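You operate a simulated robot arm through the tools that you are given. There is no shell and no other tool.

You run a simulated two-armed robot. Do the job below in one go: nothing can be reset, and whatever is moved stays where it is left.

JOB
Plug in the control unit and bring the board up at 3500 rpm.
Fine: On the middle yellow board. Grey plug into the socket on top of the unit and the orange lock slid over it before the main switch goes on. Key on, rpm dial on its mark.

The check looks at the end state, three seconds after you hand in, the way a careful person would. Anything else that was tipped, shoved, dropped, spilled or broken makes it a failure.

ROBOT AND FRAMES
Two 7-joint arms with two-finger grippers on one trunk that stands fixed in place. Base frame: the origin is at the foot of the trunk, x ahead of it, y to its left, z up. Readings come in mm, rad, newtons and seconds.
The left shoulder is at [27, 175, 1329], the right one opposite. With the tool pointing down near the work surface each hand reaches from about 100 to 820 mm from the base axis, measured 20 degrees to its own side. Payload 2.94 kg a hand.
The tool frame of a hand sits at the grasp point between the pads (the TCP): z along the fingers, y along the line on which they close. The tips reach 30 mm beyond it. The gripper opens to 138 mm; its body begins 109 mm behind the TCP.
Orientation is that of the tool frame in the base frame, as [roll, pitch, yaw] about the fixed x, y, z axes, in that order (R = Rz(yaw) Ry(pitch) Rx(roll)). With the fingers straight down and closing along the base's y, the tool's x points along the base's -x, its y along +y and its z along -z.

CONTROLS
- The arms move only by the tool step_arm. It takes "left_series", "right_series" or both (then of equal length, played together; a hand with none holds still); each is a list that holds one entry, the list of rows, each a list of 7 numbers: the finger opening in mm, from 0 to 138, then the shift along the tool's x, y, z in mm, then the turn, a rotation vector about the tool's x, y, z in rad. In form: [[[gripper, dx, dy, dz, rx, ry, rz], ...]]. A call has 1 to 20 rows; each row shifts and turns the commanded pose from where the row before left it, along the tool's axes as they then stand. Rows are played at 5 a second. More than 50 mm and 0.15 rad between two rows, or a gripper value outside its range, and nothing of the call is played. Where a pose cannot be reached the arm comes as near as it can. A force on the tool above 40 N (or 10 N above the force at the start of the call, whichever is more), or a blocked arm, ends the call early, and 0.2 s more pass. The fingers move at their own pace (about 45 mm/s each) and stop on an object; they squeeze with about 26 N. The grip force told is the motor's: it shows also when the fingers shut on nothing. Time passes only in rows, and 0.2 s behind the last, so rows that do not move let the fingers close. The reply holds the time, the measured pose of the TCP, the force on the tool along the base axes, the opening and the grip force, in the units named above and with some noise, with the torque about the TCP (base axes, N m) and any sound that the robot's microphone picked up.
- Cameras (640 x 400 px; columns grow to the right, rows downward): "scene" is now at [80.9, -24.7, 1826.7]; the picture's right is [-0.27, -0.96, -0.00], its down [-0.53, 0.15, -0.83] and it looks along [0.80, -0.23, -0.55] (base axes); focal length 310 px, centre (320, 200). "left" rides on the left gripper at [71, -19, -146] in its tool frame; the picture's right is [0.26, 0.97, 0.00], its down [-0.85, 0.23, -0.48] and it looks along [-0.46, 0.12, 0.88] (tool axes); focal length 280 px, centre (320, 200). "right" rides on the right gripper at [71, 19, -146] in its tool frame; the picture's right is [-0.26, 0.97, 0.00], its down [-0.85, -0.23, -0.48] and it looks along [-0.46, -0.12, 0.88] (tool axes); focal length 280 px, centre (320, 200). There is no depth. A picture from a camera that has moved, and an enlarged one, comes with that camera's place and axes in the base frame and with its lens.
- camera(camera): a new picture of that camera. The clock stands still meanwhile.
- lift_body(by): moves the trunk up (or, below 0, down) by that many mm; the arms and the scene camera ride with it, the base frame stays. It gives what a move gives, with no picture.
- pan_tilt(pan, tilt): turns the head with the scene camera to pan (to the left, within 2.094 rad either way) and tilt (down, from -0.506 to 1.204), counted from straight ahead of the robot (the tilt from the chest, where the trunk bows). It gives what a move gives.
- enlarge(camera, box): a new picture of the part [left, top, right, bottom] of that camera's present view, enlarged. The clock stands still meanwhile.
- sign_off(): hands the job in; it is judged then, once.

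Places have to be worked out from the pictures, the camera data and where the tool is seen. Open the grippers and draw the arms clear of the work before you hand the job in, unless the task says otherwise.

The tools are called after "Request:" as name(argument=value, ...) on one line, values as JSON. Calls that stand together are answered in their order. step_arm: Moves the arms, as the interface text tells. Its arguments: {"type":"object","properties":{"left_series":{"type":"array","items":{"type":"array","items":{"type":"array","items":{"type":"number"}}}},"right_series":{"type":"array","items":{"type":"array","items":{"type":"array","items":{"type":"number"}}}}},"required":[]} The other tools are called the same way: lift_body (by) moves the trunk up or down; pan_tilt (pan, tilt) turns the head that bears the scene camera; camera (camera) takes a picture; enlarge (camera, box) takes an enlarged picture of a part of a camera's view; sign_off () hands the job in.

At the start:

```text
clock: 0.0
left_ee_pos: [431.5, -15.1, 1608.1]
left_tcp_rot: [-3.141, 0.0, -3.139]
left_force: [-0.6, 0.0, 0.3]
left_moment: [-0.01, 0.04, 0.02]
left_grip_width: 138.1
left_grip_force: 0.2
right_ee_pos: [408.5, -424.8, 1618.4]
right_tcp_rot: [-3.142, 0.0, 3.141]
right_force: [-0.6, -0.9, 0.5]
right_moment: [0.02, 0.02, -0.01]
right_grip_width: 138.3
right_grip_force: 0.0
trunk travel left (down, up): [-500.0, 234.0]
head pan, tilt (commanded): [-0.272, 0.583]
```

scene: 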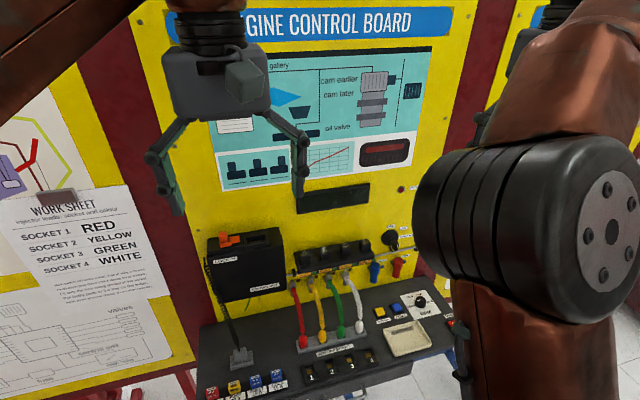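
right: 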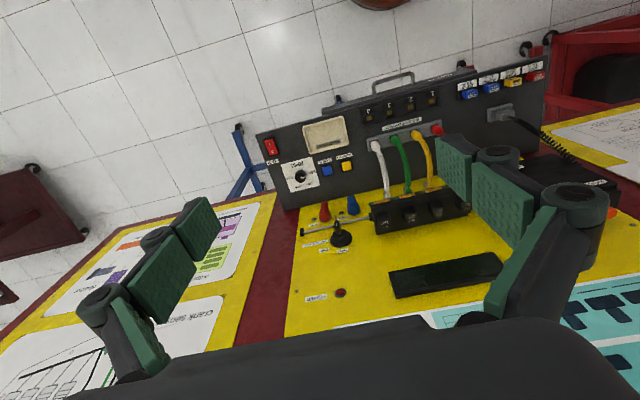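
left: 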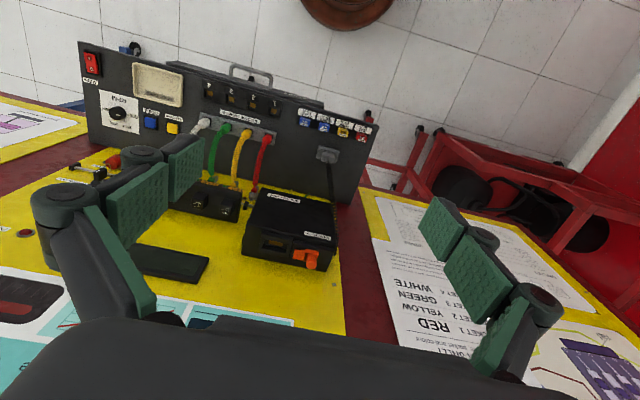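

I start by looking closer at the board: the control unit with the orange lock, the grey plug, the key, the switch and the rpm dial.

Request:
enlarge(camera="scene", box=[190, 210, 350, 310])

Request:
enlarge(camera="scene", box=[340, 220, 480, 340])

Request:
enlarge(camera="scene", box=[190, 300, 350, 400])

Request:
enlarge(camera="left", box=[70, 40, 230, 140])

Request:
enlarge(camera="left", box=[220, 120, 380, 290])

Request:
enlarge(camera="right", box=[250, 100, 410, 200])

```text
4.00 times, centred on (270, 260) of scene
camera zoom: at [80.9, -24.7, 1826.7], right [-0.27, -0.96, 0.0], down [-0.53, 0.15, -0.83], along [0.8, -0.23, -0.55], focal length 1239 px, centre (520, -40)
```

zoom: 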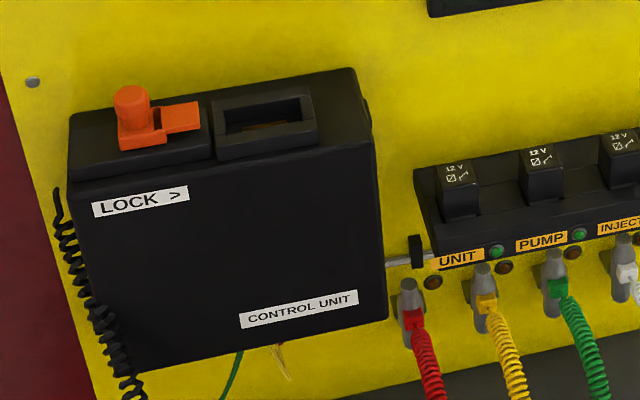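

```text
3.33 times, centred on (410, 280) of scene
camera zoom: at [80.9, -24.7, 1826.7], right [-0.27, -0.96, 0.0], down [-0.53, 0.15, -0.83], along [0.8, -0.23, -0.55], focal length 1032 px, centre (20, -67)
```

zoom: 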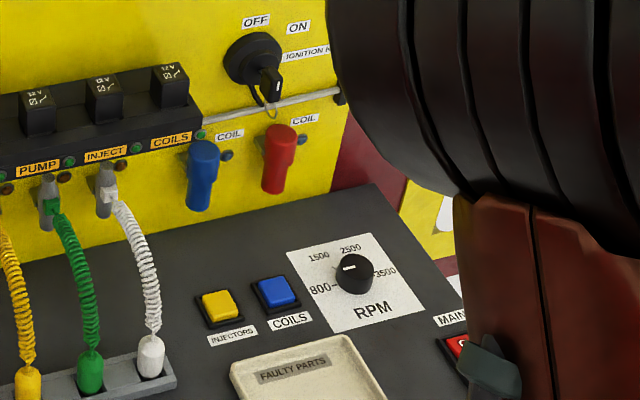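

```text
4.00 times, centred on (270, 350) of scene
camera zoom: at [80.9, -24.7, 1826.7], right [-0.27, -0.96, 0.0], down [-0.53, 0.15, -0.83], along [0.8, -0.23, -0.55], focal length 1239 px, centre (520, -400)
```

zoom: 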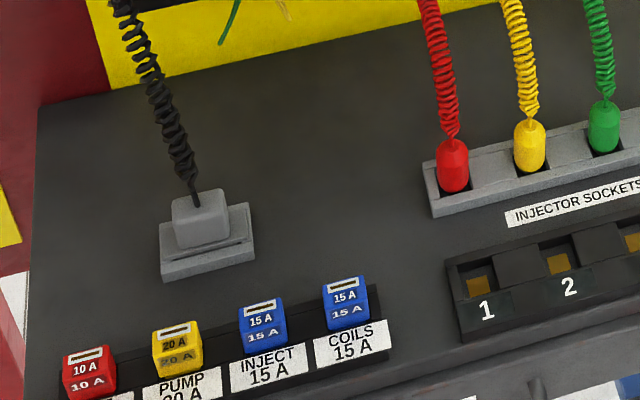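

```text
4.00 times, centred on (150, 90) of left
camera zoom: at [361.3, -34.5, 1755.0], right [-0.26, 0.96, 0.0], down [0.85, 0.23, 0.48], along [0.46, 0.12, -0.88], focal length 1122 px, centre (1000, 640)
```

zoom: 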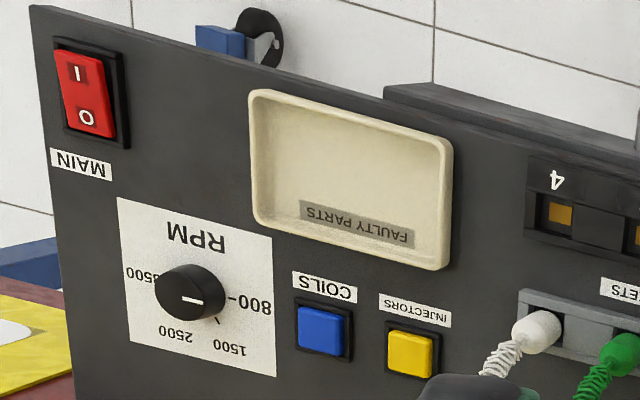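

```text
2.35 times, centred on (300, 205) of left
camera zoom: at [361.3, -34.5, 1755.0], right [-0.26, 0.96, 0.0], down [0.85, 0.23, 0.48], along [0.46, 0.12, -0.88], focal length 660 px, centre (367, 188)
```

zoom: 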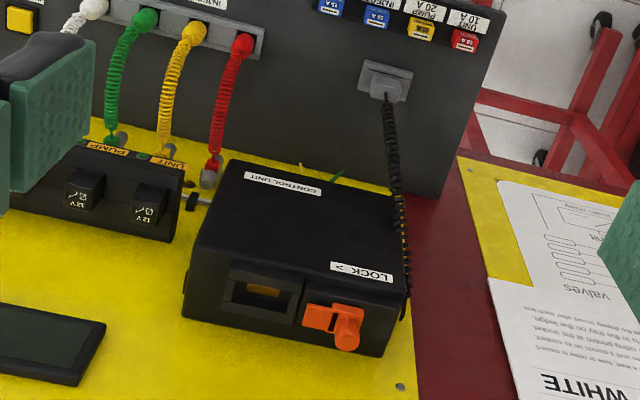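

```text
4.00 times, centred on (330, 150) of right
camera zoom: at [336.7, -406.7, 1764.3], right [0.26, 0.97, 0.0], down [0.85, -0.23, 0.48], along [0.46, -0.12, -0.88], focal length 1122 px, centre (280, 400)
```

zoom: 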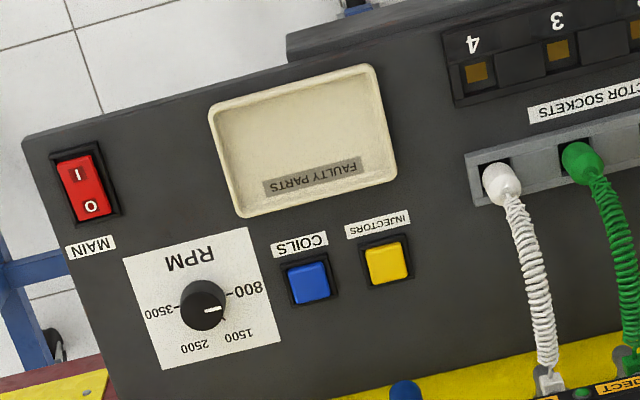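

Rough triangulation puts the grey plug near [628, 64, 950], the unit's socket near [743, -28, 1274], the rpm dial near [683, -565, 905] and the main switch near [566, -630, 900]. I move both hands to lower viewing spots, well away from the board, for closer pictures.

Request:
step_arm(left_series=[[[138, -4.85, 7.5, 40.8, 0, 0, 0], [138, -4.85, 7.5, 40.8, 0, 0, 0], [138, -4.85, 7.5, 40.8, 0, 0, 0], [138, -4.85, 7.5, 40.8, 0, 0, 0], [138, -4.85, 7.5, 40.8, 0, 0, 0], [138, -4.85, 7.5, 40.8, 0, 0, 0], [138, -4.85, 7.5, 40.8, 0, 0, 0], [138, -4.85, 7.5, 40.8, 0, 0, 0], [138, -4.85, 7.5, 40.8, 0, 0, 0], [138, -4.85, 7.5, 40.8, 0, 0, 0]]], right_series=[[[138, -13.1, -12, 41.8, 0, 0, 0], [138, -13.1, -12, 41.8, 0, 0, 0], [138, -13.1, -12, 41.8, 0, 0, 0], [138, -13.1, -12, 41.8, 0, 0, 0], [138, -13.1, -12, 41.8, 0, 0, 0], [138, -13.1, -12, 41.8, 0, 0, 0], [138, -13.1, -12, 41.8, 0, 0, 0], [138, -13.1, -12, 41.8, 0, 0, 0], [138, -13.1, -12, 41.8, 0, 0, 0], [138, -13.1, -12, 41.8, 0, 0, 0]]])

```text
clock: 2.2
left_ee_pos: [480.8, 58.3, 1200.8]
left_tcp_rot: [-3.139, 0.0, -3.141]
left_force: [-0.3, -0.2, -0.7]
left_moment: [-0.01, 0.04, -0.02]
left_grip_width: 138.1
left_grip_force: 0.0
right_ee_pos: [539.1, -547.2, 1196.4]
right_tcp_rot: [3.141, 0.0, -3.14]
right_force: [-0.2, -0.8, -1.0]
right_moment: [-0.01, 0.04, -0.01]
right_grip_width: 138.1
right_grip_force: 0.1
trunk travel left (down, up): [-500.0, 234.0]
head pan, tilt (commanded): [-0.272, 0.583]
```

Both hands arrived as commanded. I take all three pictures from here.

Request:
camera(camera="scene")

Request:
camera(camera="left")

Request:
camera(camera="right")

```text
taken
camera scene: at [83.2, -25.3, 1826.6], right [-0.27, -0.96, 0.0], down [-0.53, 0.15, -0.83], along [0.8, -0.22, -0.55], focal length 310 px, centre (320, 200)
```

scene: 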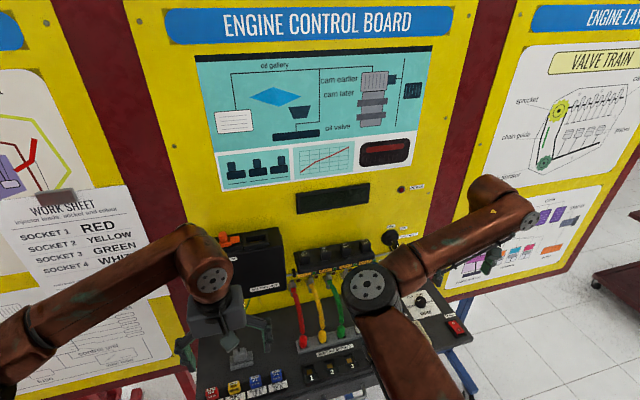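

```text
taken
camera left: at [410.2, 39.2, 1345.9], right [-0.26, 0.96, 0.0], down [0.85, 0.23, 0.47], along [0.46, 0.12, -0.88], focal length 280 px, centre (320, 200)
```

left: 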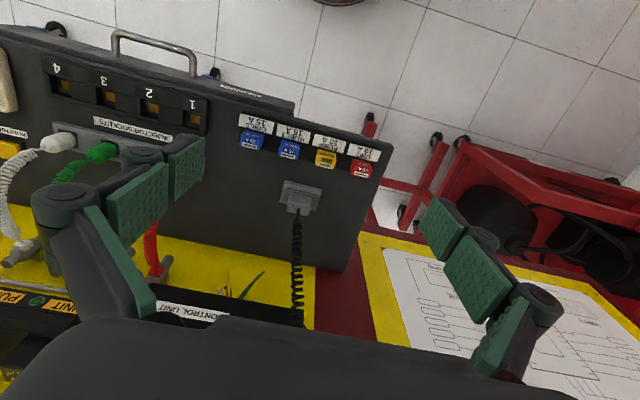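

```text
taken
camera right: at [468.7, -528.7, 1343.7], right [0.26, 0.97, 0.0], down [0.85, -0.23, 0.47], along [0.46, -0.12, -0.88], focal length 280 px, centre (320, 200)
```

right: 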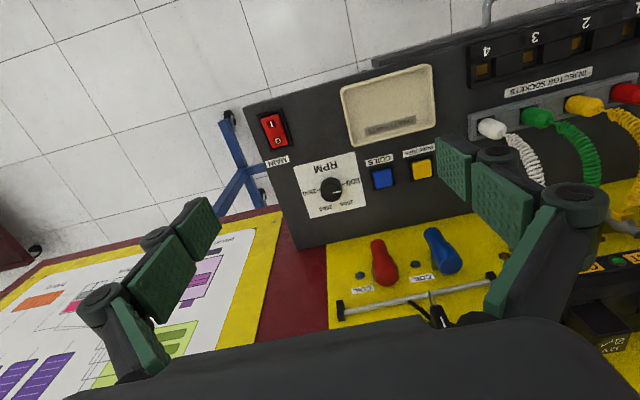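

I enlarge the plug holder, the dial and main switch, and the key from these views.

Request:
enlarge(camera="left", box=[250, 160, 350, 330])

Request:
enlarge(camera="right", box=[245, 95, 405, 225])

Request:
enlarge(camera="scene", box=[190, 220, 330, 310])

Request:
enlarge(camera="scene", box=[290, 170, 430, 270])

Request:
enlarge(camera="scene", box=[400, 280, 480, 350])

Request:
enlarge(camera="right", box=[330, 220, 510, 330])

```text
2.35 times, centred on (300, 245) of left
camera zoom: at [410.2, 39.2, 1345.9], right [-0.26, 0.96, 0.0], down [0.85, 0.23, 0.47], along [0.46, 0.12, -0.88], focal length 660 px, centre (367, 94)
```

zoom: 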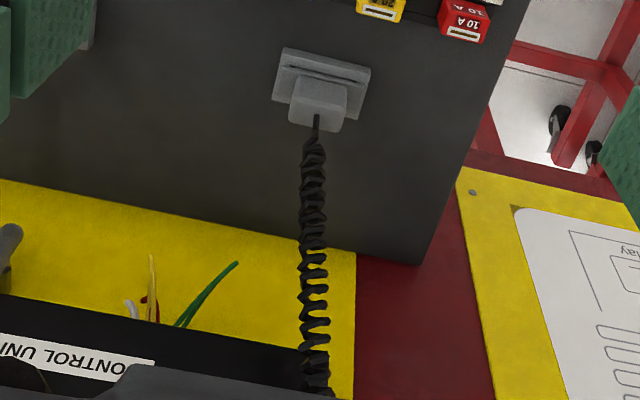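

```text
3.08 times, centred on (325, 160) of right
camera zoom: at [468.7, -528.7, 1343.7], right [0.26, 0.97, 0.0], down [0.85, -0.23, 0.47], along [0.46, -0.12, -0.88], focal length 863 px, centre (305, 323)
```

zoom: 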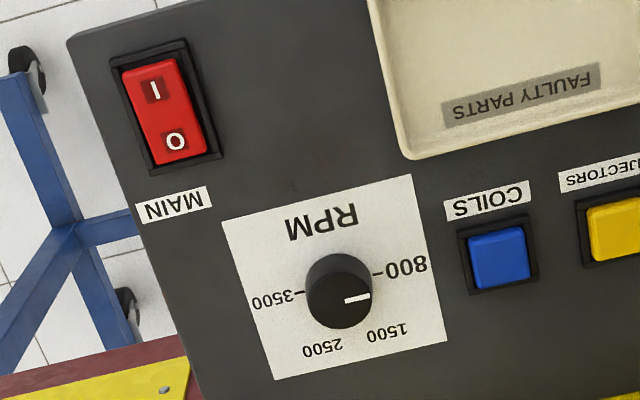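

```text
4.44 times, centred on (260, 265) of scene
camera zoom: at [83.2, -25.3, 1826.6], right [-0.27, -0.96, 0.0], down [-0.53, 0.15, -0.83], along [0.8, -0.22, -0.55], focal length 1377 px, centre (587, -89)
```

zoom: 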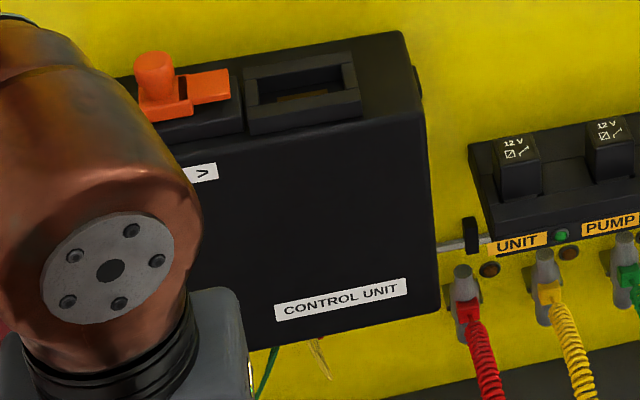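

```text
4.00 times, centred on (360, 220) of scene
camera zoom: at [83.2, -25.3, 1826.6], right [-0.27, -0.96, 0.0], down [-0.53, 0.15, -0.83], along [0.8, -0.22, -0.55], focal length 1239 px, centre (160, 120)
```

zoom: 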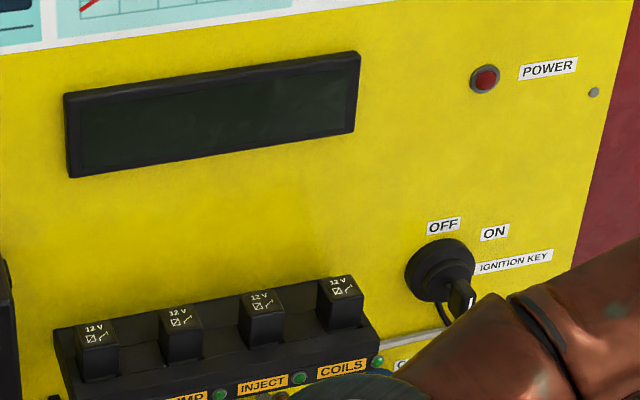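

```text
5.71 times, centred on (440, 315) of scene
camera zoom: at [83.2, -25.3, 1826.6], right [-0.27, -0.96, 0.0], down [-0.53, 0.15, -0.83], along [0.8, -0.22, -0.55], focal length 1770 px, centre (-366, -457)
```

zoom: 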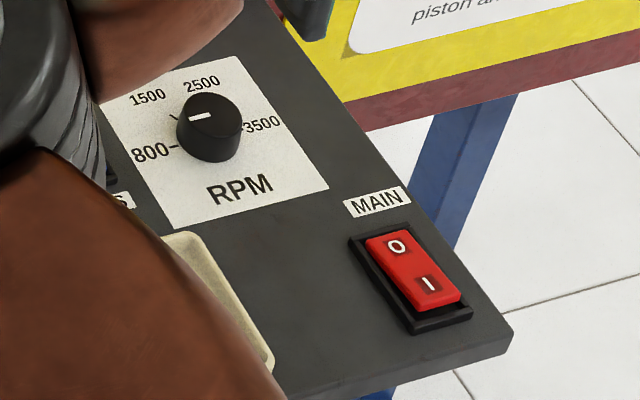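

```text
3.56 times, centred on (420, 275) of right
camera zoom: at [468.7, -528.7, 1343.7], right [0.26, 0.97, 0.0], down [0.85, -0.23, 0.47], along [0.46, -0.12, -0.88], focal length 997 px, centre (-36, -67)
```

zoom: 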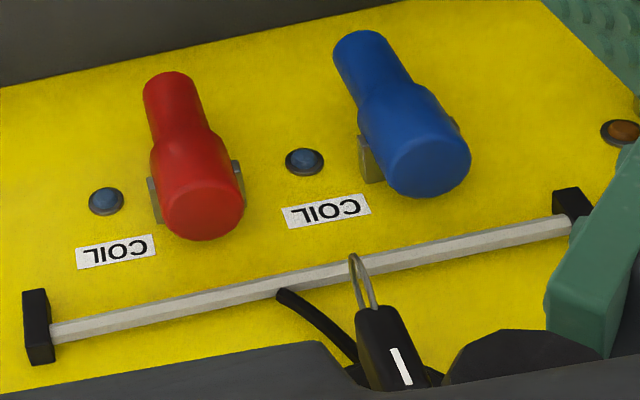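

The plug stands in a holder on the panel with its cable leaving from the top; the dial points at 800 and 3500 is about half a turn clockwise. I bring the left hand closer to the plug and tilt the right hand to look at the key and the board face.

Request:
step_arm(left_series=[[[138, -14, 4.8, 36, 0, 0, 0], [138, -14, 4.8, 36, 0, 0, 0], [138, -14, 4.8, 36, 0, 0, 0], [138, -14, 4.8, 36, 0, 0, 0], [138, -14, 4.8, 36, 0, 0, 0], [138, 0, 0, 0, 0, 0, 0], [138, 0, 0, 0, 0, 0, 0], [138, 0, 0, 0, 0, 0, 0], [138, 0, 0, 0, 0, 0, 0]]], right_series=[[[138, -28, 32.7, 9.7, 0, 0, 0], [138, -28, 32.7, 9.7, 0, 0, 0], [138, -28, 32.7, 9.7, 0, 0, 0], [138, 0, 0, 0, 0, -0.131, 0], [138, 0, 0, 0, 0, -0.131, 0], [138, 0, 0, 0, 0, -0.131, 0], [138, 0, 0, 0, 0, -0.131, 0], [138, 0, 0, 0, 0, -0.131, 0], [138, 0, 0, 0, 0, -0.131, 0]]])

```text
clock: 4.2
left_ee_pos: [550.5, 83.3, 1020.4]
left_tcp_rot: [-3.14, 0.0, -3.139]
left_force: [0.3, 0.3, -0.2]
left_moment: [-0.01, -0.02, 0.01]
left_grip_width: 137.9
left_grip_force: 0.1
right_ee_pos: [623.0, -447.5, 1171.1]
right_tcp_rot: [-3.14, 0.788, -3.14]
right_force: [-0.6, 0.5, 0.5]
right_moment: [-0.01, -0.01, -0.01]
right_grip_width: 137.9
right_grip_force: 0.0
trunk travel left (down, up): [-500.0, 234.0]
head pan, tilt (commanded): [-0.272, 0.583]
```

The hands are where I wanted them. I take close pictures from both wrist cameras.

Request:
camera(camera="left")

Request:
camera(camera="right")

Request:
enlarge(camera="left", box=[200, 150, 360, 290])

Request:
enlarge(camera="right", box=[240, 140, 400, 240])

Request:
camera(camera="scene")

```text
taken
camera left: at [479.9, 65.0, 1166.4], right [-0.26, 0.96, 0.0], down [0.85, 0.23, 0.48], along [0.46, 0.12, -0.88], focal length 280 px, centre (320, 200)
```

left: 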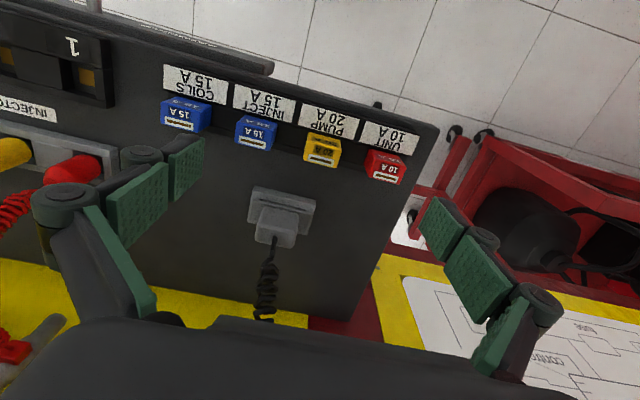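

```text
taken
camera right: at [469.3, -429.2, 1223.9], right [0.18, 0.97, 0.18], down [0.26, -0.23, 0.94], along [0.95, -0.12, -0.29], focal length 280 px, centre (320, 200)
```

right: 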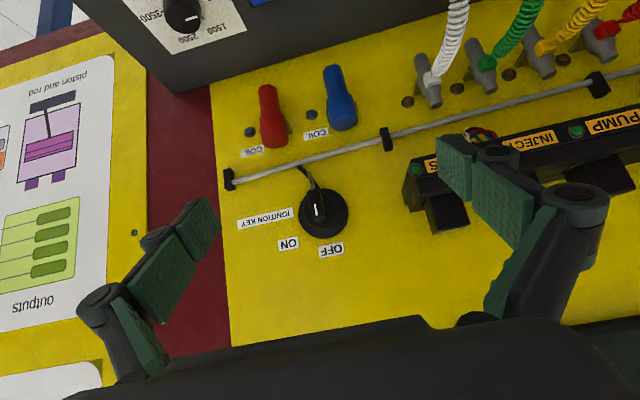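

```text
2.86 times, centred on (280, 220) of left
camera zoom: at [479.9, 65.0, 1166.4], right [-0.26, 0.96, 0.0], down [0.85, 0.23, 0.48], along [0.46, 0.12, -0.88], focal length 801 px, centre (434, 143)
```

zoom: 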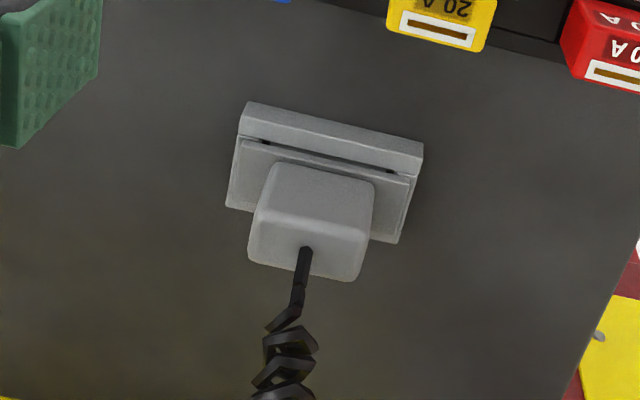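

```text
4.00 times, centred on (320, 190) of right
camera zoom: at [469.3, -429.2, 1223.9], right [0.18, 0.97, 0.18], down [0.26, -0.23, 0.94], along [0.95, -0.12, -0.29], focal length 1122 px, centre (320, 240)
```

zoom: 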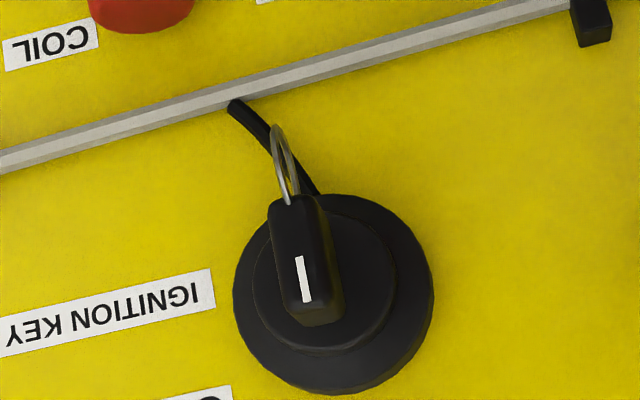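

```text
taken
camera scene: at [80.8, -24.7, 1826.7], right [-0.27, -0.96, 0.0], down [-0.53, 0.15, -0.83], along [0.8, -0.23, -0.55], focal length 310 px, centre (320, 200)
```

scene: 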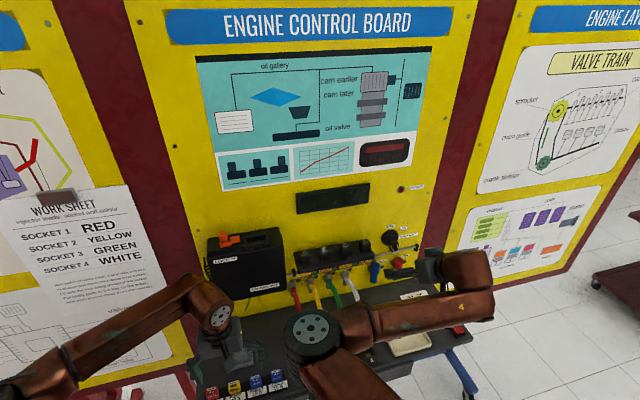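

From two views the panel is a nearly level shelf at about z=890, with the board face at x≈810; the plug seems to stand upright in its holder, but I'm unsure of its height. I tilt the left hand so its camera looks nearly level at the plug from the front.

Request:
step_arm(left_series=[[[138, 34, -12, 6, 0, 0, 0], [138, 34, -12, 6, 0, 0, 0], [138, 0, 0, 0, 0, -0.131, 0], [138, 0, 0, 0, 0, -0.131, 0], [138, 0, 0, 0, 0, -0.131, 0], [138, 0, 0, 0, 0, -0.131, 0], [138, 0, 0, 0, 0, -0.131, 0], [138, 0, 0, 0, 0, -0.131, 0]]])

Request:
camera(camera="left")

Request:
enlarge(camera="left", box=[220, 80, 420, 205])

```text
clock: 6.0
left_ee_pos: [482.5, 59.4, 1008.7]
left_tcp_rot: [-3.139, 0.79, -3.138]
left_force: [-0.2, -0.5, 0.0]
left_moment: [0.01, -0.01, 0.01]
left_grip_width: 138.1
left_grip_force: 0.1
right_ee_pos: [623.5, -447.7, 1171.2]
right_tcp_rot: [3.141, 0.785, 3.142]
right_force: [-0.8, 0.0, 0.7]
right_moment: [0.02, -0.01, 0.0]
right_grip_width: 137.9
right_grip_force: 0.2
trunk travel left (down, up): [-500.0, 234.0]
head pan, tilt (commanded): [-0.272, 0.583]
```

```text
taken
camera left: at [329.5, 38.6, 1061.2], right [-0.19, 0.96, -0.19], down [0.26, 0.23, 0.94], along [0.95, 0.13, -0.29], focal length 280 px, centre (320, 200)
```

left: 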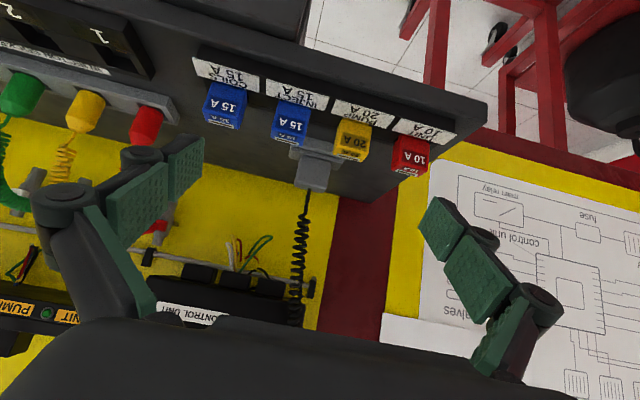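

```text
3.20 times, centred on (320, 142) of left
camera zoom: at [329.5, 38.6, 1061.2], right [-0.19, 0.96, -0.19], down [0.26, 0.23, 0.94], along [0.95, 0.13, -0.29], focal length 897 px, centre (320, 384)
```

zoom: 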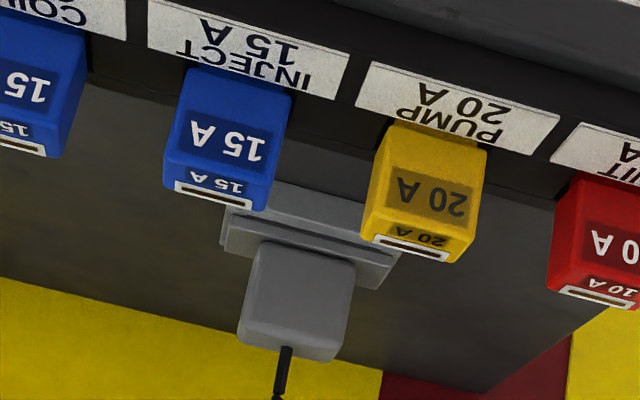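

Now it is clear: the plug body stands upright, about 36 mm wide in y, 20 mm in x, top at about [640, 65, 956], on a flange at z≈922 aligned with the base axes. Next I move the left hand up to look at the unit's socket and lock.

Request:
step_arm(left_series=[[[138, 0, 0, 0, 0, 0.131, 0], [138, 0, 0, 0, 0, 0.131, 0], [138, 0, 0, 0, 0, 0.131, 0], [138, 0, 0, 0, 0, 0.131, 0], [138, 0, 0, 0, 0, 0.131, 0], [138, 0, 0, 0, 0, 0.131, 0], [138, -13.1, -10, -43.4, 0, 0, 0], [138, -13.1, -10, -43.4, 0, 0, 0], [138, -13.1, -10, -43.4, 0, 0, 0], [138, -13.1, -10, -43.4, 0, 0, 0], [138, -13.1, -10, -43.4, 0, 0, 0], [138, -13.1, -10, -43.4, 0, 0, 0], [138, -13.1, -10, -43.4, 0, 0, 0], [138, -13.1, -10, -43.4, 0, 0, 0], [138, -13.1, -10, -43.4, 0, 0, 0]]])

Request:
camera(camera="left")

Request:
enlarge(camera="left", box=[200, 160, 400, 310])

Request:
enlarge(camera="scene", box=[200, 220, 300, 300])

Request:
enlarge(camera="right", box=[400, 60, 640, 240])

```text
clock: 9.2
left_ee_pos: [599.1, -36.3, 1400.9]
left_tcp_rot: [-3.139, -0.001, 3.141]
left_force: [0.5, 0.2, -0.1]
left_moment: [0.05, 0.0, -0.02]
left_grip_width: 137.9
left_grip_force: 0.0
right_ee_pos: [622.2, -448.7, 1171.0]
right_tcp_rot: [3.141, 0.786, -3.141]
right_force: [-0.5, 0.3, -0.4]
right_moment: [0.03, -0.04, 0.06]
right_grip_width: 138.2
right_grip_force: 0.0
trunk travel left (down, up): [-500.0, 234.0]
head pan, tilt (commanded): [-0.272, 0.583]
```

```text
taken
camera left: at [528.0, -54.9, 1546.7], right [-0.26, 0.96, 0.0], down [0.85, 0.23, 0.48], along [0.46, 0.12, -0.88], focal length 280 px, centre (320, 200)
```

left: 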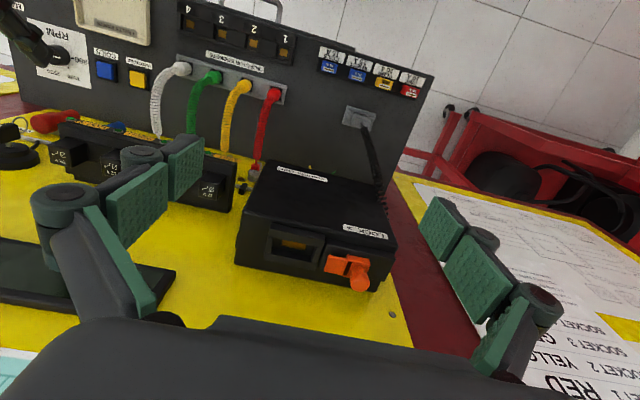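

```text
2.67 times, centred on (300, 235) of left
camera zoom: at [528.0, -54.9, 1546.7], right [-0.26, 0.96, 0.0], down [0.85, 0.23, 0.48], along [0.46, 0.12, -0.88], focal length 748 px, centre (373, 107)
```

zoom: 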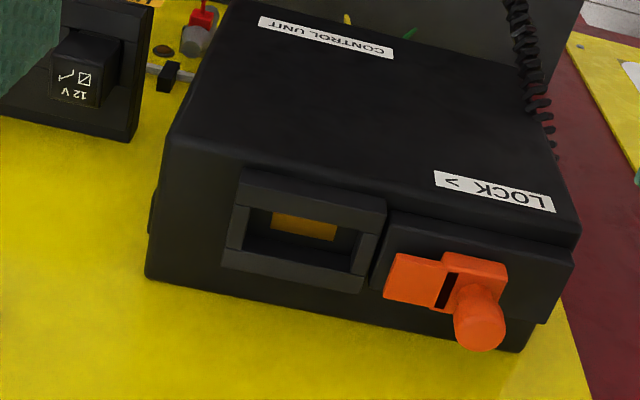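

```text
5.00 times, centred on (250, 260) of scene
camera zoom: at [79.8, -27.1, 1826.8], right [-0.27, -0.96, 0.0], down [-0.53, 0.15, -0.83], along [0.8, -0.22, -0.55], focal length 1549 px, centre (670, -100)
```

zoom: 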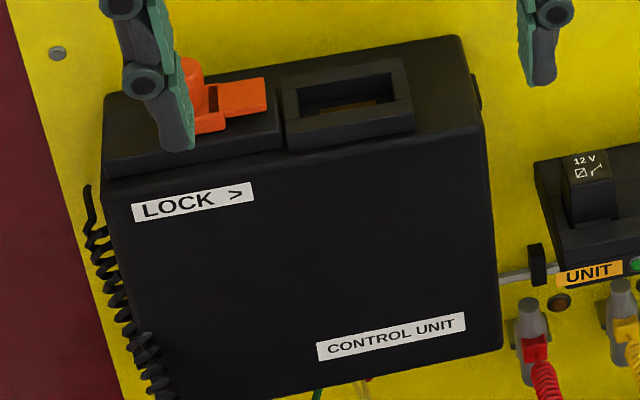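

```text
2.22 times, centred on (520, 150) of right
camera zoom: at [468.6, -430.7, 1223.9], right [0.18, 0.96, 0.19], down [0.26, -0.23, 0.94], along [0.95, -0.12, -0.3], focal length 623 px, centre (-124, 311)
```

zoom: 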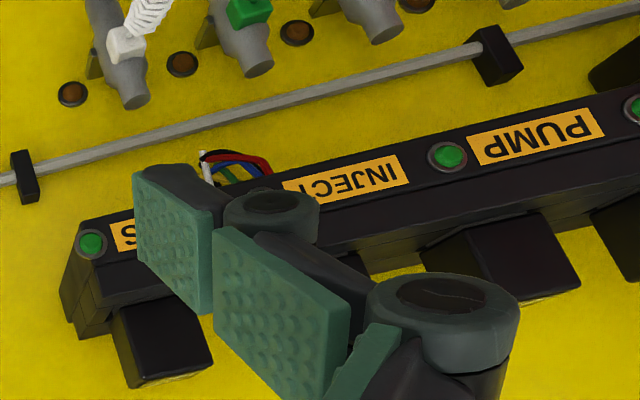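

The socket frame on the unit looks the same size as the holder (about 62 × 42 mm), centred near [720, -31] with its rim near z=1300; the lock with its upright knob is to its left. I move the left hand to view the socket from the same relative spot as I viewed the holder, so I can compare the two directly.

Request:
step_arm(left_series=[[[138, -19.2, 11.8, -0.75, 0, 0, 0], [138, -19.2, 11.8, -0.75, 0, 0, 0], [138, 0, 0, 0, 0, 0, 0]]])

Request:
enlarge(camera="left", box=[200, 150, 360, 290])

Request:
camera(camera="left")

Request:
camera(camera="scene")

```text
clock: 10.0
left_ee_pos: [636.1, -7.7, 1401.9]
left_tcp_rot: [-3.14, 0.0, -3.14]
left_force: [-0.4, 0.3, -0.5]
left_moment: [-0.02, -0.01, -0.04]
left_grip_width: 138.1
left_grip_force: 0.1
right_ee_pos: [623.6, -446.9, 1169.6]
right_tcp_rot: [-3.14, 0.786, -3.14]
right_force: [0.6, -0.3, -0.2]
right_moment: [-0.02, 0.02, 0.01]
right_grip_width: 137.8
right_grip_force: 0.1
trunk travel left (down, up): [-500.0, 234.0]
head pan, tilt (commanded): [-0.272, 0.583]
```

```text
2.86 times, centred on (280, 220) of left
camera zoom: at [566.3, -26.7, 1546.9], right [-0.26, 0.96, 0.0], down [0.85, 0.23, 0.48], along [0.46, 0.12, -0.88], focal length 801 px, centre (434, 143)
```

zoom: 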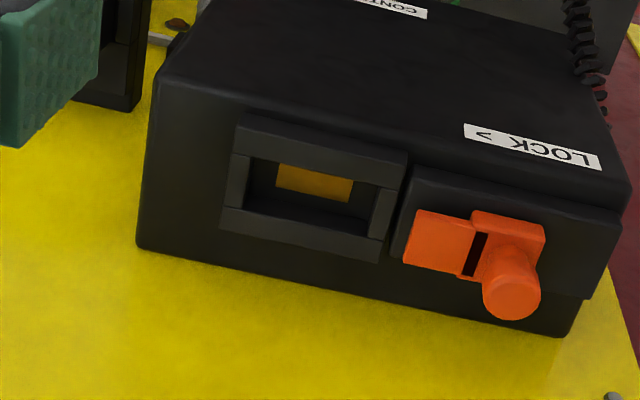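

```text
taken
camera left: at [566.3, -26.7, 1546.9], right [-0.26, 0.96, 0.0], down [0.85, 0.23, 0.48], along [0.46, 0.12, -0.88], focal length 280 px, centre (320, 200)
```

left: 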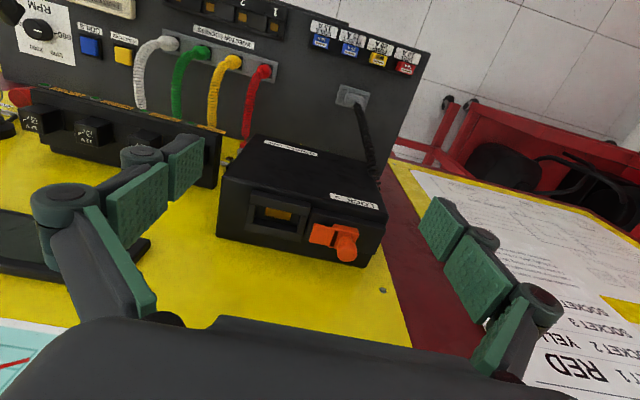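

```text
taken
camera scene: at [81.1, -24.0, 1826.7], right [-0.27, -0.96, 0.0], down [-0.53, 0.15, -0.83], along [0.8, -0.23, -0.55], focal length 310 px, centre (320, 200)
```

scene: 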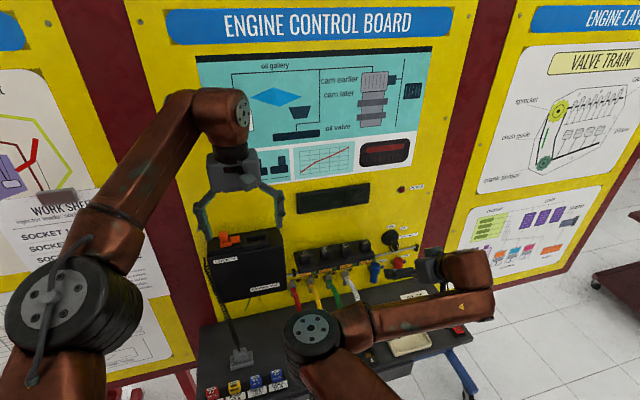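

I enlarge further on the socket and lock from this spot to read their edges.

Request:
enlarge(camera="left", box=[240, 180, 310, 250])

Request:
enlarge(camera="left", box=[295, 195, 395, 275])

Request:
enlarge(camera="scene", box=[205, 220, 295, 265])

Request:
enlarge(camera="scene", box=[210, 335, 270, 380])

```text
5.71 times, centred on (275, 215) of left
camera zoom: at [566.3, -26.7, 1546.9], right [-0.26, 0.96, 0.0], down [0.85, 0.23, 0.48], along [0.46, 0.12, -0.88], focal length 1602 px, centre (577, 114)
```

zoom: 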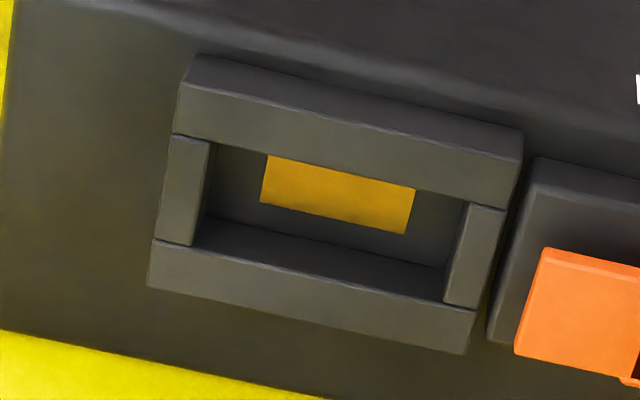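

```text
5.00 times, centred on (345, 235) of left
camera zoom: at [566.3, -26.7, 1546.9], right [-0.26, 0.96, 0.0], down [0.85, 0.23, 0.48], along [0.46, 0.12, -0.88], focal length 1402 px, centre (195, 25)
```

zoom: 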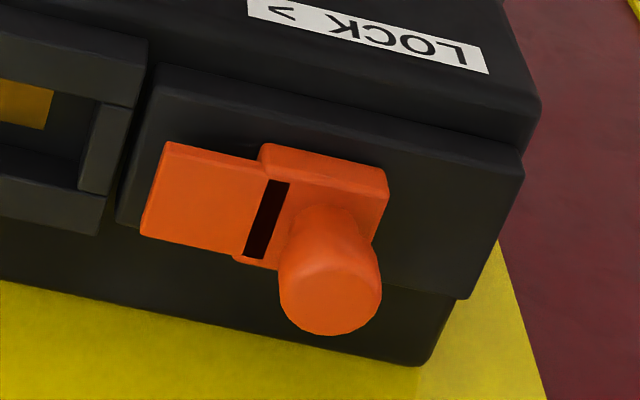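

```text
7.11 times, centred on (250, 242) of scene
camera zoom: at [81.1, -24.0, 1826.7], right [-0.27, -0.96, 0.0], down [-0.53, 0.15, -0.83], along [0.8, -0.23, -0.55], focal length 2203 px, centre (818, -102)
```

zoom: 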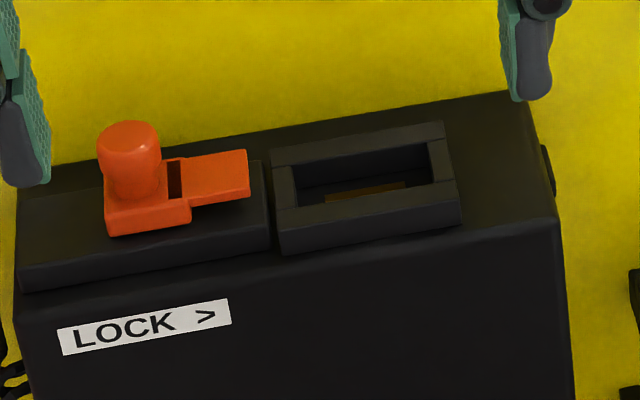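

```text
8.89 times, centred on (240, 358) of scene
camera zoom: at [81.1, -24.0, 1826.7], right [-0.27, -0.96, 0.0], down [-0.53, 0.15, -0.83], along [0.8, -0.23, -0.55], focal length 2753 px, centre (1031, -1200)
```

zoom: 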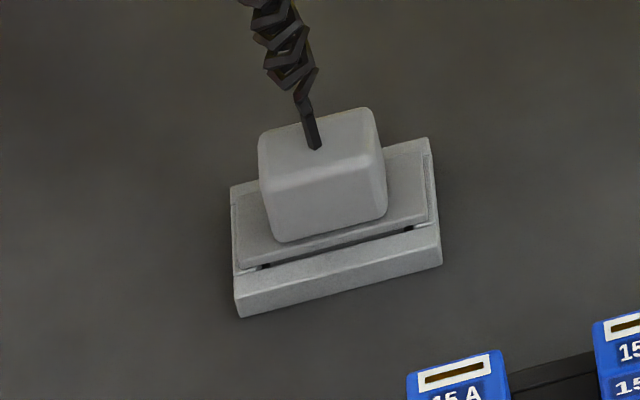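

Combining both views the socket frame is centred at about [745.6, -29.5], rim at z≈1277, opening about 50×25 mm, yaw about 0; the lock tongue ends at y≈12 and its knob is at about [745, 51, 1312]. I first draw the right hand back from the board and straighten it, since I want to raise the trunk for better reach.

Request:
step_arm(right_series=[[[138, 30, 0, -30, 0, 0, 0], [138, 30, 0, -30, 0, 0, 0], [138, 30, 0, -30, 0, 0, 0], [138, 30, 0, -30, 0, 0, 0], [138, 0, 0, 0, 0, 0.131, 0], [138, 0, 0, 0, 0, 0.131, 0], [138, 0, 0, 0, 0, 0.131, 0], [138, 0, 0, 0, 0, 0.131, 0], [138, 0, 0, 0, 0, 0.131, 0], [138, 0, 0, 0, 0, 0.131, 0], [138, 0, 0, 0, 0, 0, 0]]])

Request:
lift_body(by=180)

```text
clock: 12.4
left_ee_pos: [636.3, -8.6, 1400.6]
left_tcp_rot: [-3.139, 0.0, -3.138]
left_force: [0.4, -0.2, -0.1]
left_moment: [0.02, -0.04, 0.04]
left_grip_width: 138.3
left_grip_force: 0.0
right_ee_pos: [475.3, -462.9, 1166.4]
right_tcp_rot: [-3.141, -0.003, 3.141]
right_force: [-0.7, 0.5, 0.5]
right_moment: [0.01, -0.03, 0.01]
right_grip_width: 138.4
right_grip_force: 0.1
right hand out of reach, approached as far as the arm can: row 4
trunk travel left (down, up): [-500.0, 234.0]
head pan, tilt (commanded): [-0.272, 0.583]
```

```text
clock: 14.4
left_ee_pos: [638.5, -7.6, 1580.5]
left_tcp_rot: [-3.14, 0.0, -3.14]
left_force: [0.1, 0.9, 0.4]
left_moment: [0.04, 0.0, 0.03]
left_grip_width: 138.1
left_grip_force: 0.0
right_ee_pos: [475.7, -463.1, 1346.0]
right_tcp_rot: [3.141, 0.0, -3.141]
right_force: [0.1, -0.6, -0.2]
right_moment: [-0.02, -0.02, -0.01]
right_grip_width: 137.8
right_grip_force: 0.1
trunk travel left (down, up): [-680.0, 54.0]
head pan, tilt (commanded): [-0.272, 0.583]
```

The trunk is up 180 mm. I now bring the left hand down in front of the plug holder, at the same relative spot as I had over the socket, to compare holder and socket.

Request:
step_arm(left_series=[[[138, 9.2, 7.9, 44.9, 0, 0, 0], [138, 9.2, 7.9, 44.9, 0, 0, 0], [138, 9.2, 7.9, 44.9, 0, 0, 0], [138, 9.2, 7.9, 44.9, 0, 0, 0], [138, 9.2, 7.9, 44.9, 0, 0, 0], [138, 9.2, 7.9, 44.9, 0, 0, 0], [138, 9.2, 7.9, 44.9, 0, 0, 0], [138, 9.2, 7.9, 44.9, 0, 0, 0], [138, 9.2, 7.9, 44.9, 0, 0, 0], [138, 9.2, 7.9, 44.9, 0, 0, 0], [138, 9.2, 7.9, 44.9, 0, 0, 0], [138, 9.2, 7.9, 44.9, 0, 0, 0], [138, 0, 0, 0, 0, 0, 0], [138, 0, 0, 0, 0, 0, 0]]])

Request:
enlarge(camera="left", box=[240, 170, 320, 250])

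Request:
camera(camera="left")

Request:
camera(camera="scene")

```text
clock: 17.4
left_ee_pos: [529.3, 89.0, 1040.7]
left_tcp_rot: [-3.139, 0.0, -3.141]
left_force: [0.6, -0.3, 0.4]
left_moment: [-0.03, -0.02, 0.0]
left_grip_width: 138.2
left_grip_force: 0.0
right_ee_pos: [476.5, -463.9, 1346.2]
right_tcp_rot: [-3.141, -0.001, 3.141]
right_force: [-0.4, -0.1, -0.2]
right_moment: [0.01, 0.01, 0.01]
right_grip_width: 137.9
right_grip_force: 0.1
trunk travel left (down, up): [-680.0, 54.0]
head pan, tilt (commanded): [-0.272, 0.583]
```

```text
5.00 times, centred on (280, 210) of left
camera zoom: at [458.7, 69.9, 1187.0], right [-0.26, 0.96, 0.0], down [0.85, 0.23, 0.48], along [0.46, 0.12, -0.88], focal length 1402 px, centre (520, 150)
```

zoom: 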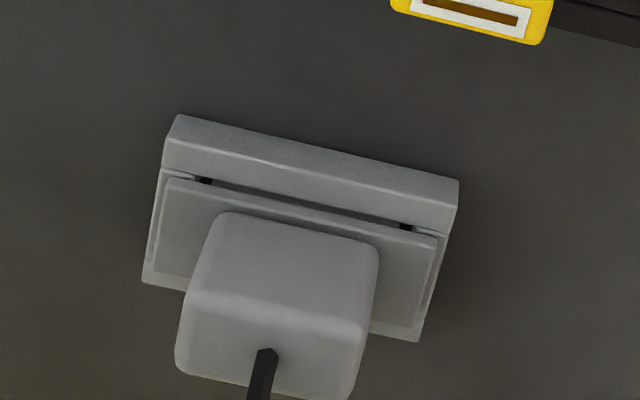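

```text
taken
camera left: at [458.7, 69.9, 1187.0], right [-0.26, 0.96, 0.0], down [0.85, 0.23, 0.48], along [0.46, 0.12, -0.88], focal length 280 px, centre (320, 200)
```

left: 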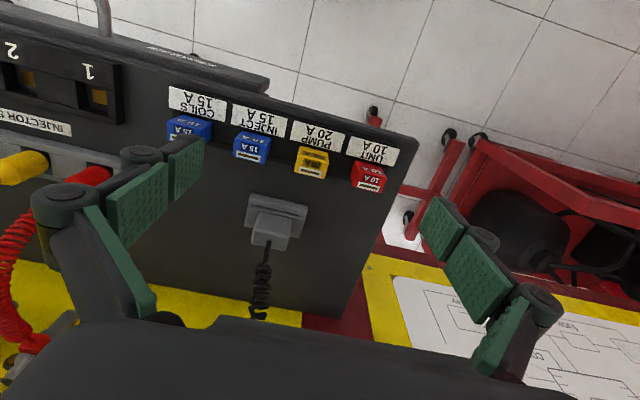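

```text
taken
camera scene: at [66.8, -24.5, 2006.5], right [-0.27, -0.96, 0.0], down [-0.53, 0.15, -0.83], along [0.8, -0.23, -0.55], focal length 310 px, centre (320, 200)
```

scene: 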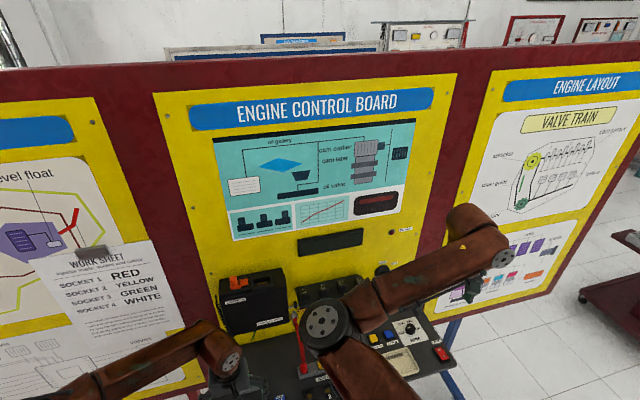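

The holder frame and plug are centred at about [640, 65.2], plug top at z≈956. I bring the left hand over the plug with the fingers at 80 mm and check alignment before going down.

Request:
step_arm(left_series=[[[100, -27.7, -5.95, 0, 0, 0, 0], [80, -27.7, -5.95, 0, 0, 0, 0], [80, -27.7, -5.95, 0, 0, 0, 0], [80, -27.7, -5.95, 0, 0, 0, 0], [80, 0, 0, 0, 0, 0, 0], [80, 0, 0, 0, 0, 0, 0]]])

Request:
camera(camera="left")

Request:
pan_tilt(pan=0.1, tilt=0.95)

Request:
camera(camera="scene")

```text
clock: 18.8
left_ee_pos: [640.1, 66.4, 1042.3]
left_tcp_rot: [-3.14, 0.0, -3.14]
left_force: [-0.9, 0.3, -0.7]
left_moment: [-0.04, -0.02, -0.03]
left_grip_width: 80.0
left_grip_force: 0.1
right_ee_pos: [475.8, -464.7, 1347.0]
right_tcp_rot: [3.141, -0.001, -3.14]
right_force: [-0.6, 0.6, 0.0]
right_moment: [0.01, 0.03, 0.0]
right_grip_width: 138.0
right_grip_force: 0.0
trunk travel left (down, up): [-680.0, 54.0]
head pan, tilt (commanded): [-0.272, 0.583]
```

```text
taken
camera left: at [569.2, 47.1, 1187.5], right [-0.26, 0.96, 0.0], down [0.85, 0.23, 0.48], along [0.46, 0.12, -0.88], focal length 280 px, centre (320, 200)
```

left: 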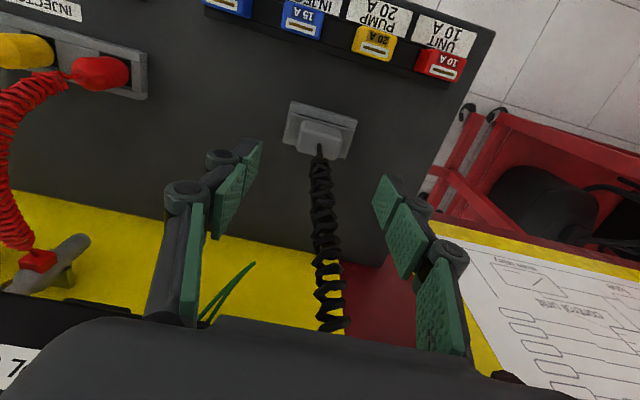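

```text
clock: 19.6
left_ee_pos: [639.8, 65.1, 1042.4]
left_tcp_rot: [-3.14, 0.001, -3.141]
left_force: [-0.2, -0.4, -0.4]
left_moment: [-0.01, -0.01, -0.01]
left_grip_width: 79.8
left_grip_force: 0.0
right_ee_pos: [476.2, -463.6, 1348.0]
right_tcp_rot: [3.138, -0.001, -3.14]
right_force: [0.0, 0.6, 0.5]
right_moment: [-0.01, -0.01, -0.02]
right_grip_width: 138.3
right_grip_force: 0.0
trunk travel left (down, up): [-680.0, 54.0]
head pan, tilt (commanded): [0.099, 0.949]
```

```text
taken
camera scene: at [53.3, 6.6, 1976.6], right [0.1, -1.0, 0.0], down [-0.81, -0.08, -0.58], along [0.58, 0.06, -0.81], focal length 310 px, centre (320, 200)
```

scene: 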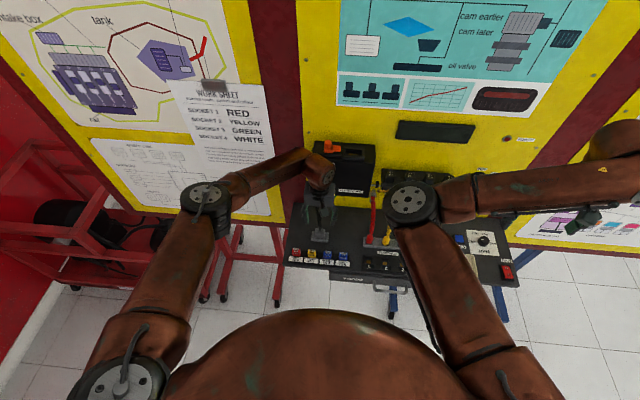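

The hand is centred over the plug with the cable passing between the open fingers. I go straight down 78 mm so the tips reach beside the plug body and check before closing.

Request:
step_arm(left_series=[[[80, 0, 0, 26, 0, 0, 0], [80, 0, 0, 26, 0, 0, 0], [80, 0, 0, 26, 0, 0, 0], [80, 0, 0, 0, 0, 0, 0], [80, 0, 0, 0, 0, 0, 0]]])

Request:
camera(camera="left")

Request:
enlarge(camera="scene", box=[280, 180, 380, 260])

```text
clock: 20.9
left_ee_pos: [638.5, 64.5, 965.3]
left_tcp_rot: [-3.141, 0.0, -3.14]
left_force: [0.2, 0.0, -0.5]
left_moment: [0.04, 0.0, -0.01]
left_grip_width: 80.0
left_grip_force: 0.0
right_ee_pos: [475.4, -463.7, 1346.6]
right_tcp_rot: [-3.14, 0.0, 3.141]
right_force: [0.1, -0.2, -0.3]
right_moment: [0.01, -0.02, -0.02]
right_grip_width: 137.9
right_grip_force: 0.1
trunk travel left (down, up): [-680.0, 54.0]
head pan, tilt (commanded): [0.099, 0.949]
```

```text
taken
camera left: at [568.9, 45.9, 1110.9], right [-0.26, 0.96, 0.0], down [0.85, 0.23, 0.48], along [0.46, 0.12, -0.88], focal length 280 px, centre (320, 200)
```

left: 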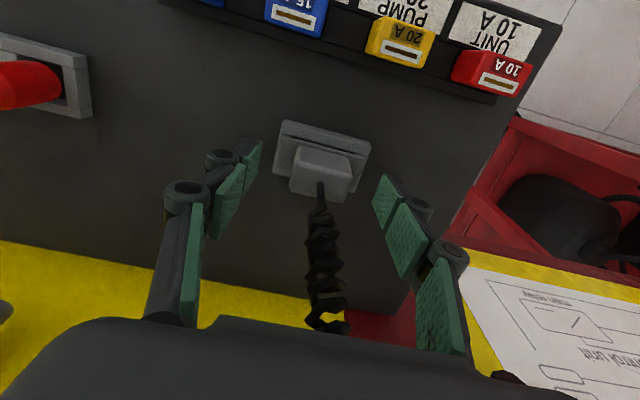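

```text
5.00 times, centred on (330, 220) of scene
camera zoom: at [53.4, 6.7, 1976.6], right [0.1, -1.0, 0.0], down [-0.81, -0.08, -0.58], along [0.58, 0.06, -0.81], focal length 1549 px, centre (270, 100)
```

zoom: 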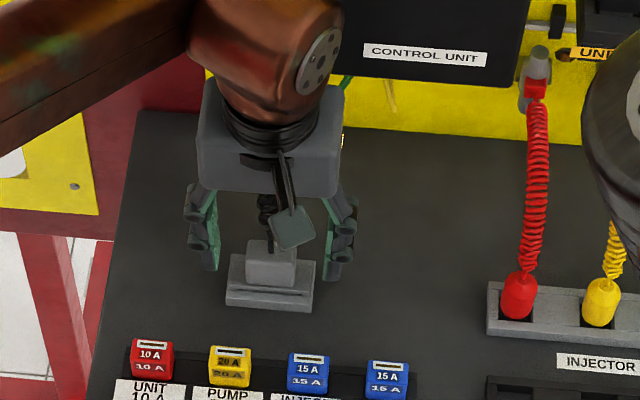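

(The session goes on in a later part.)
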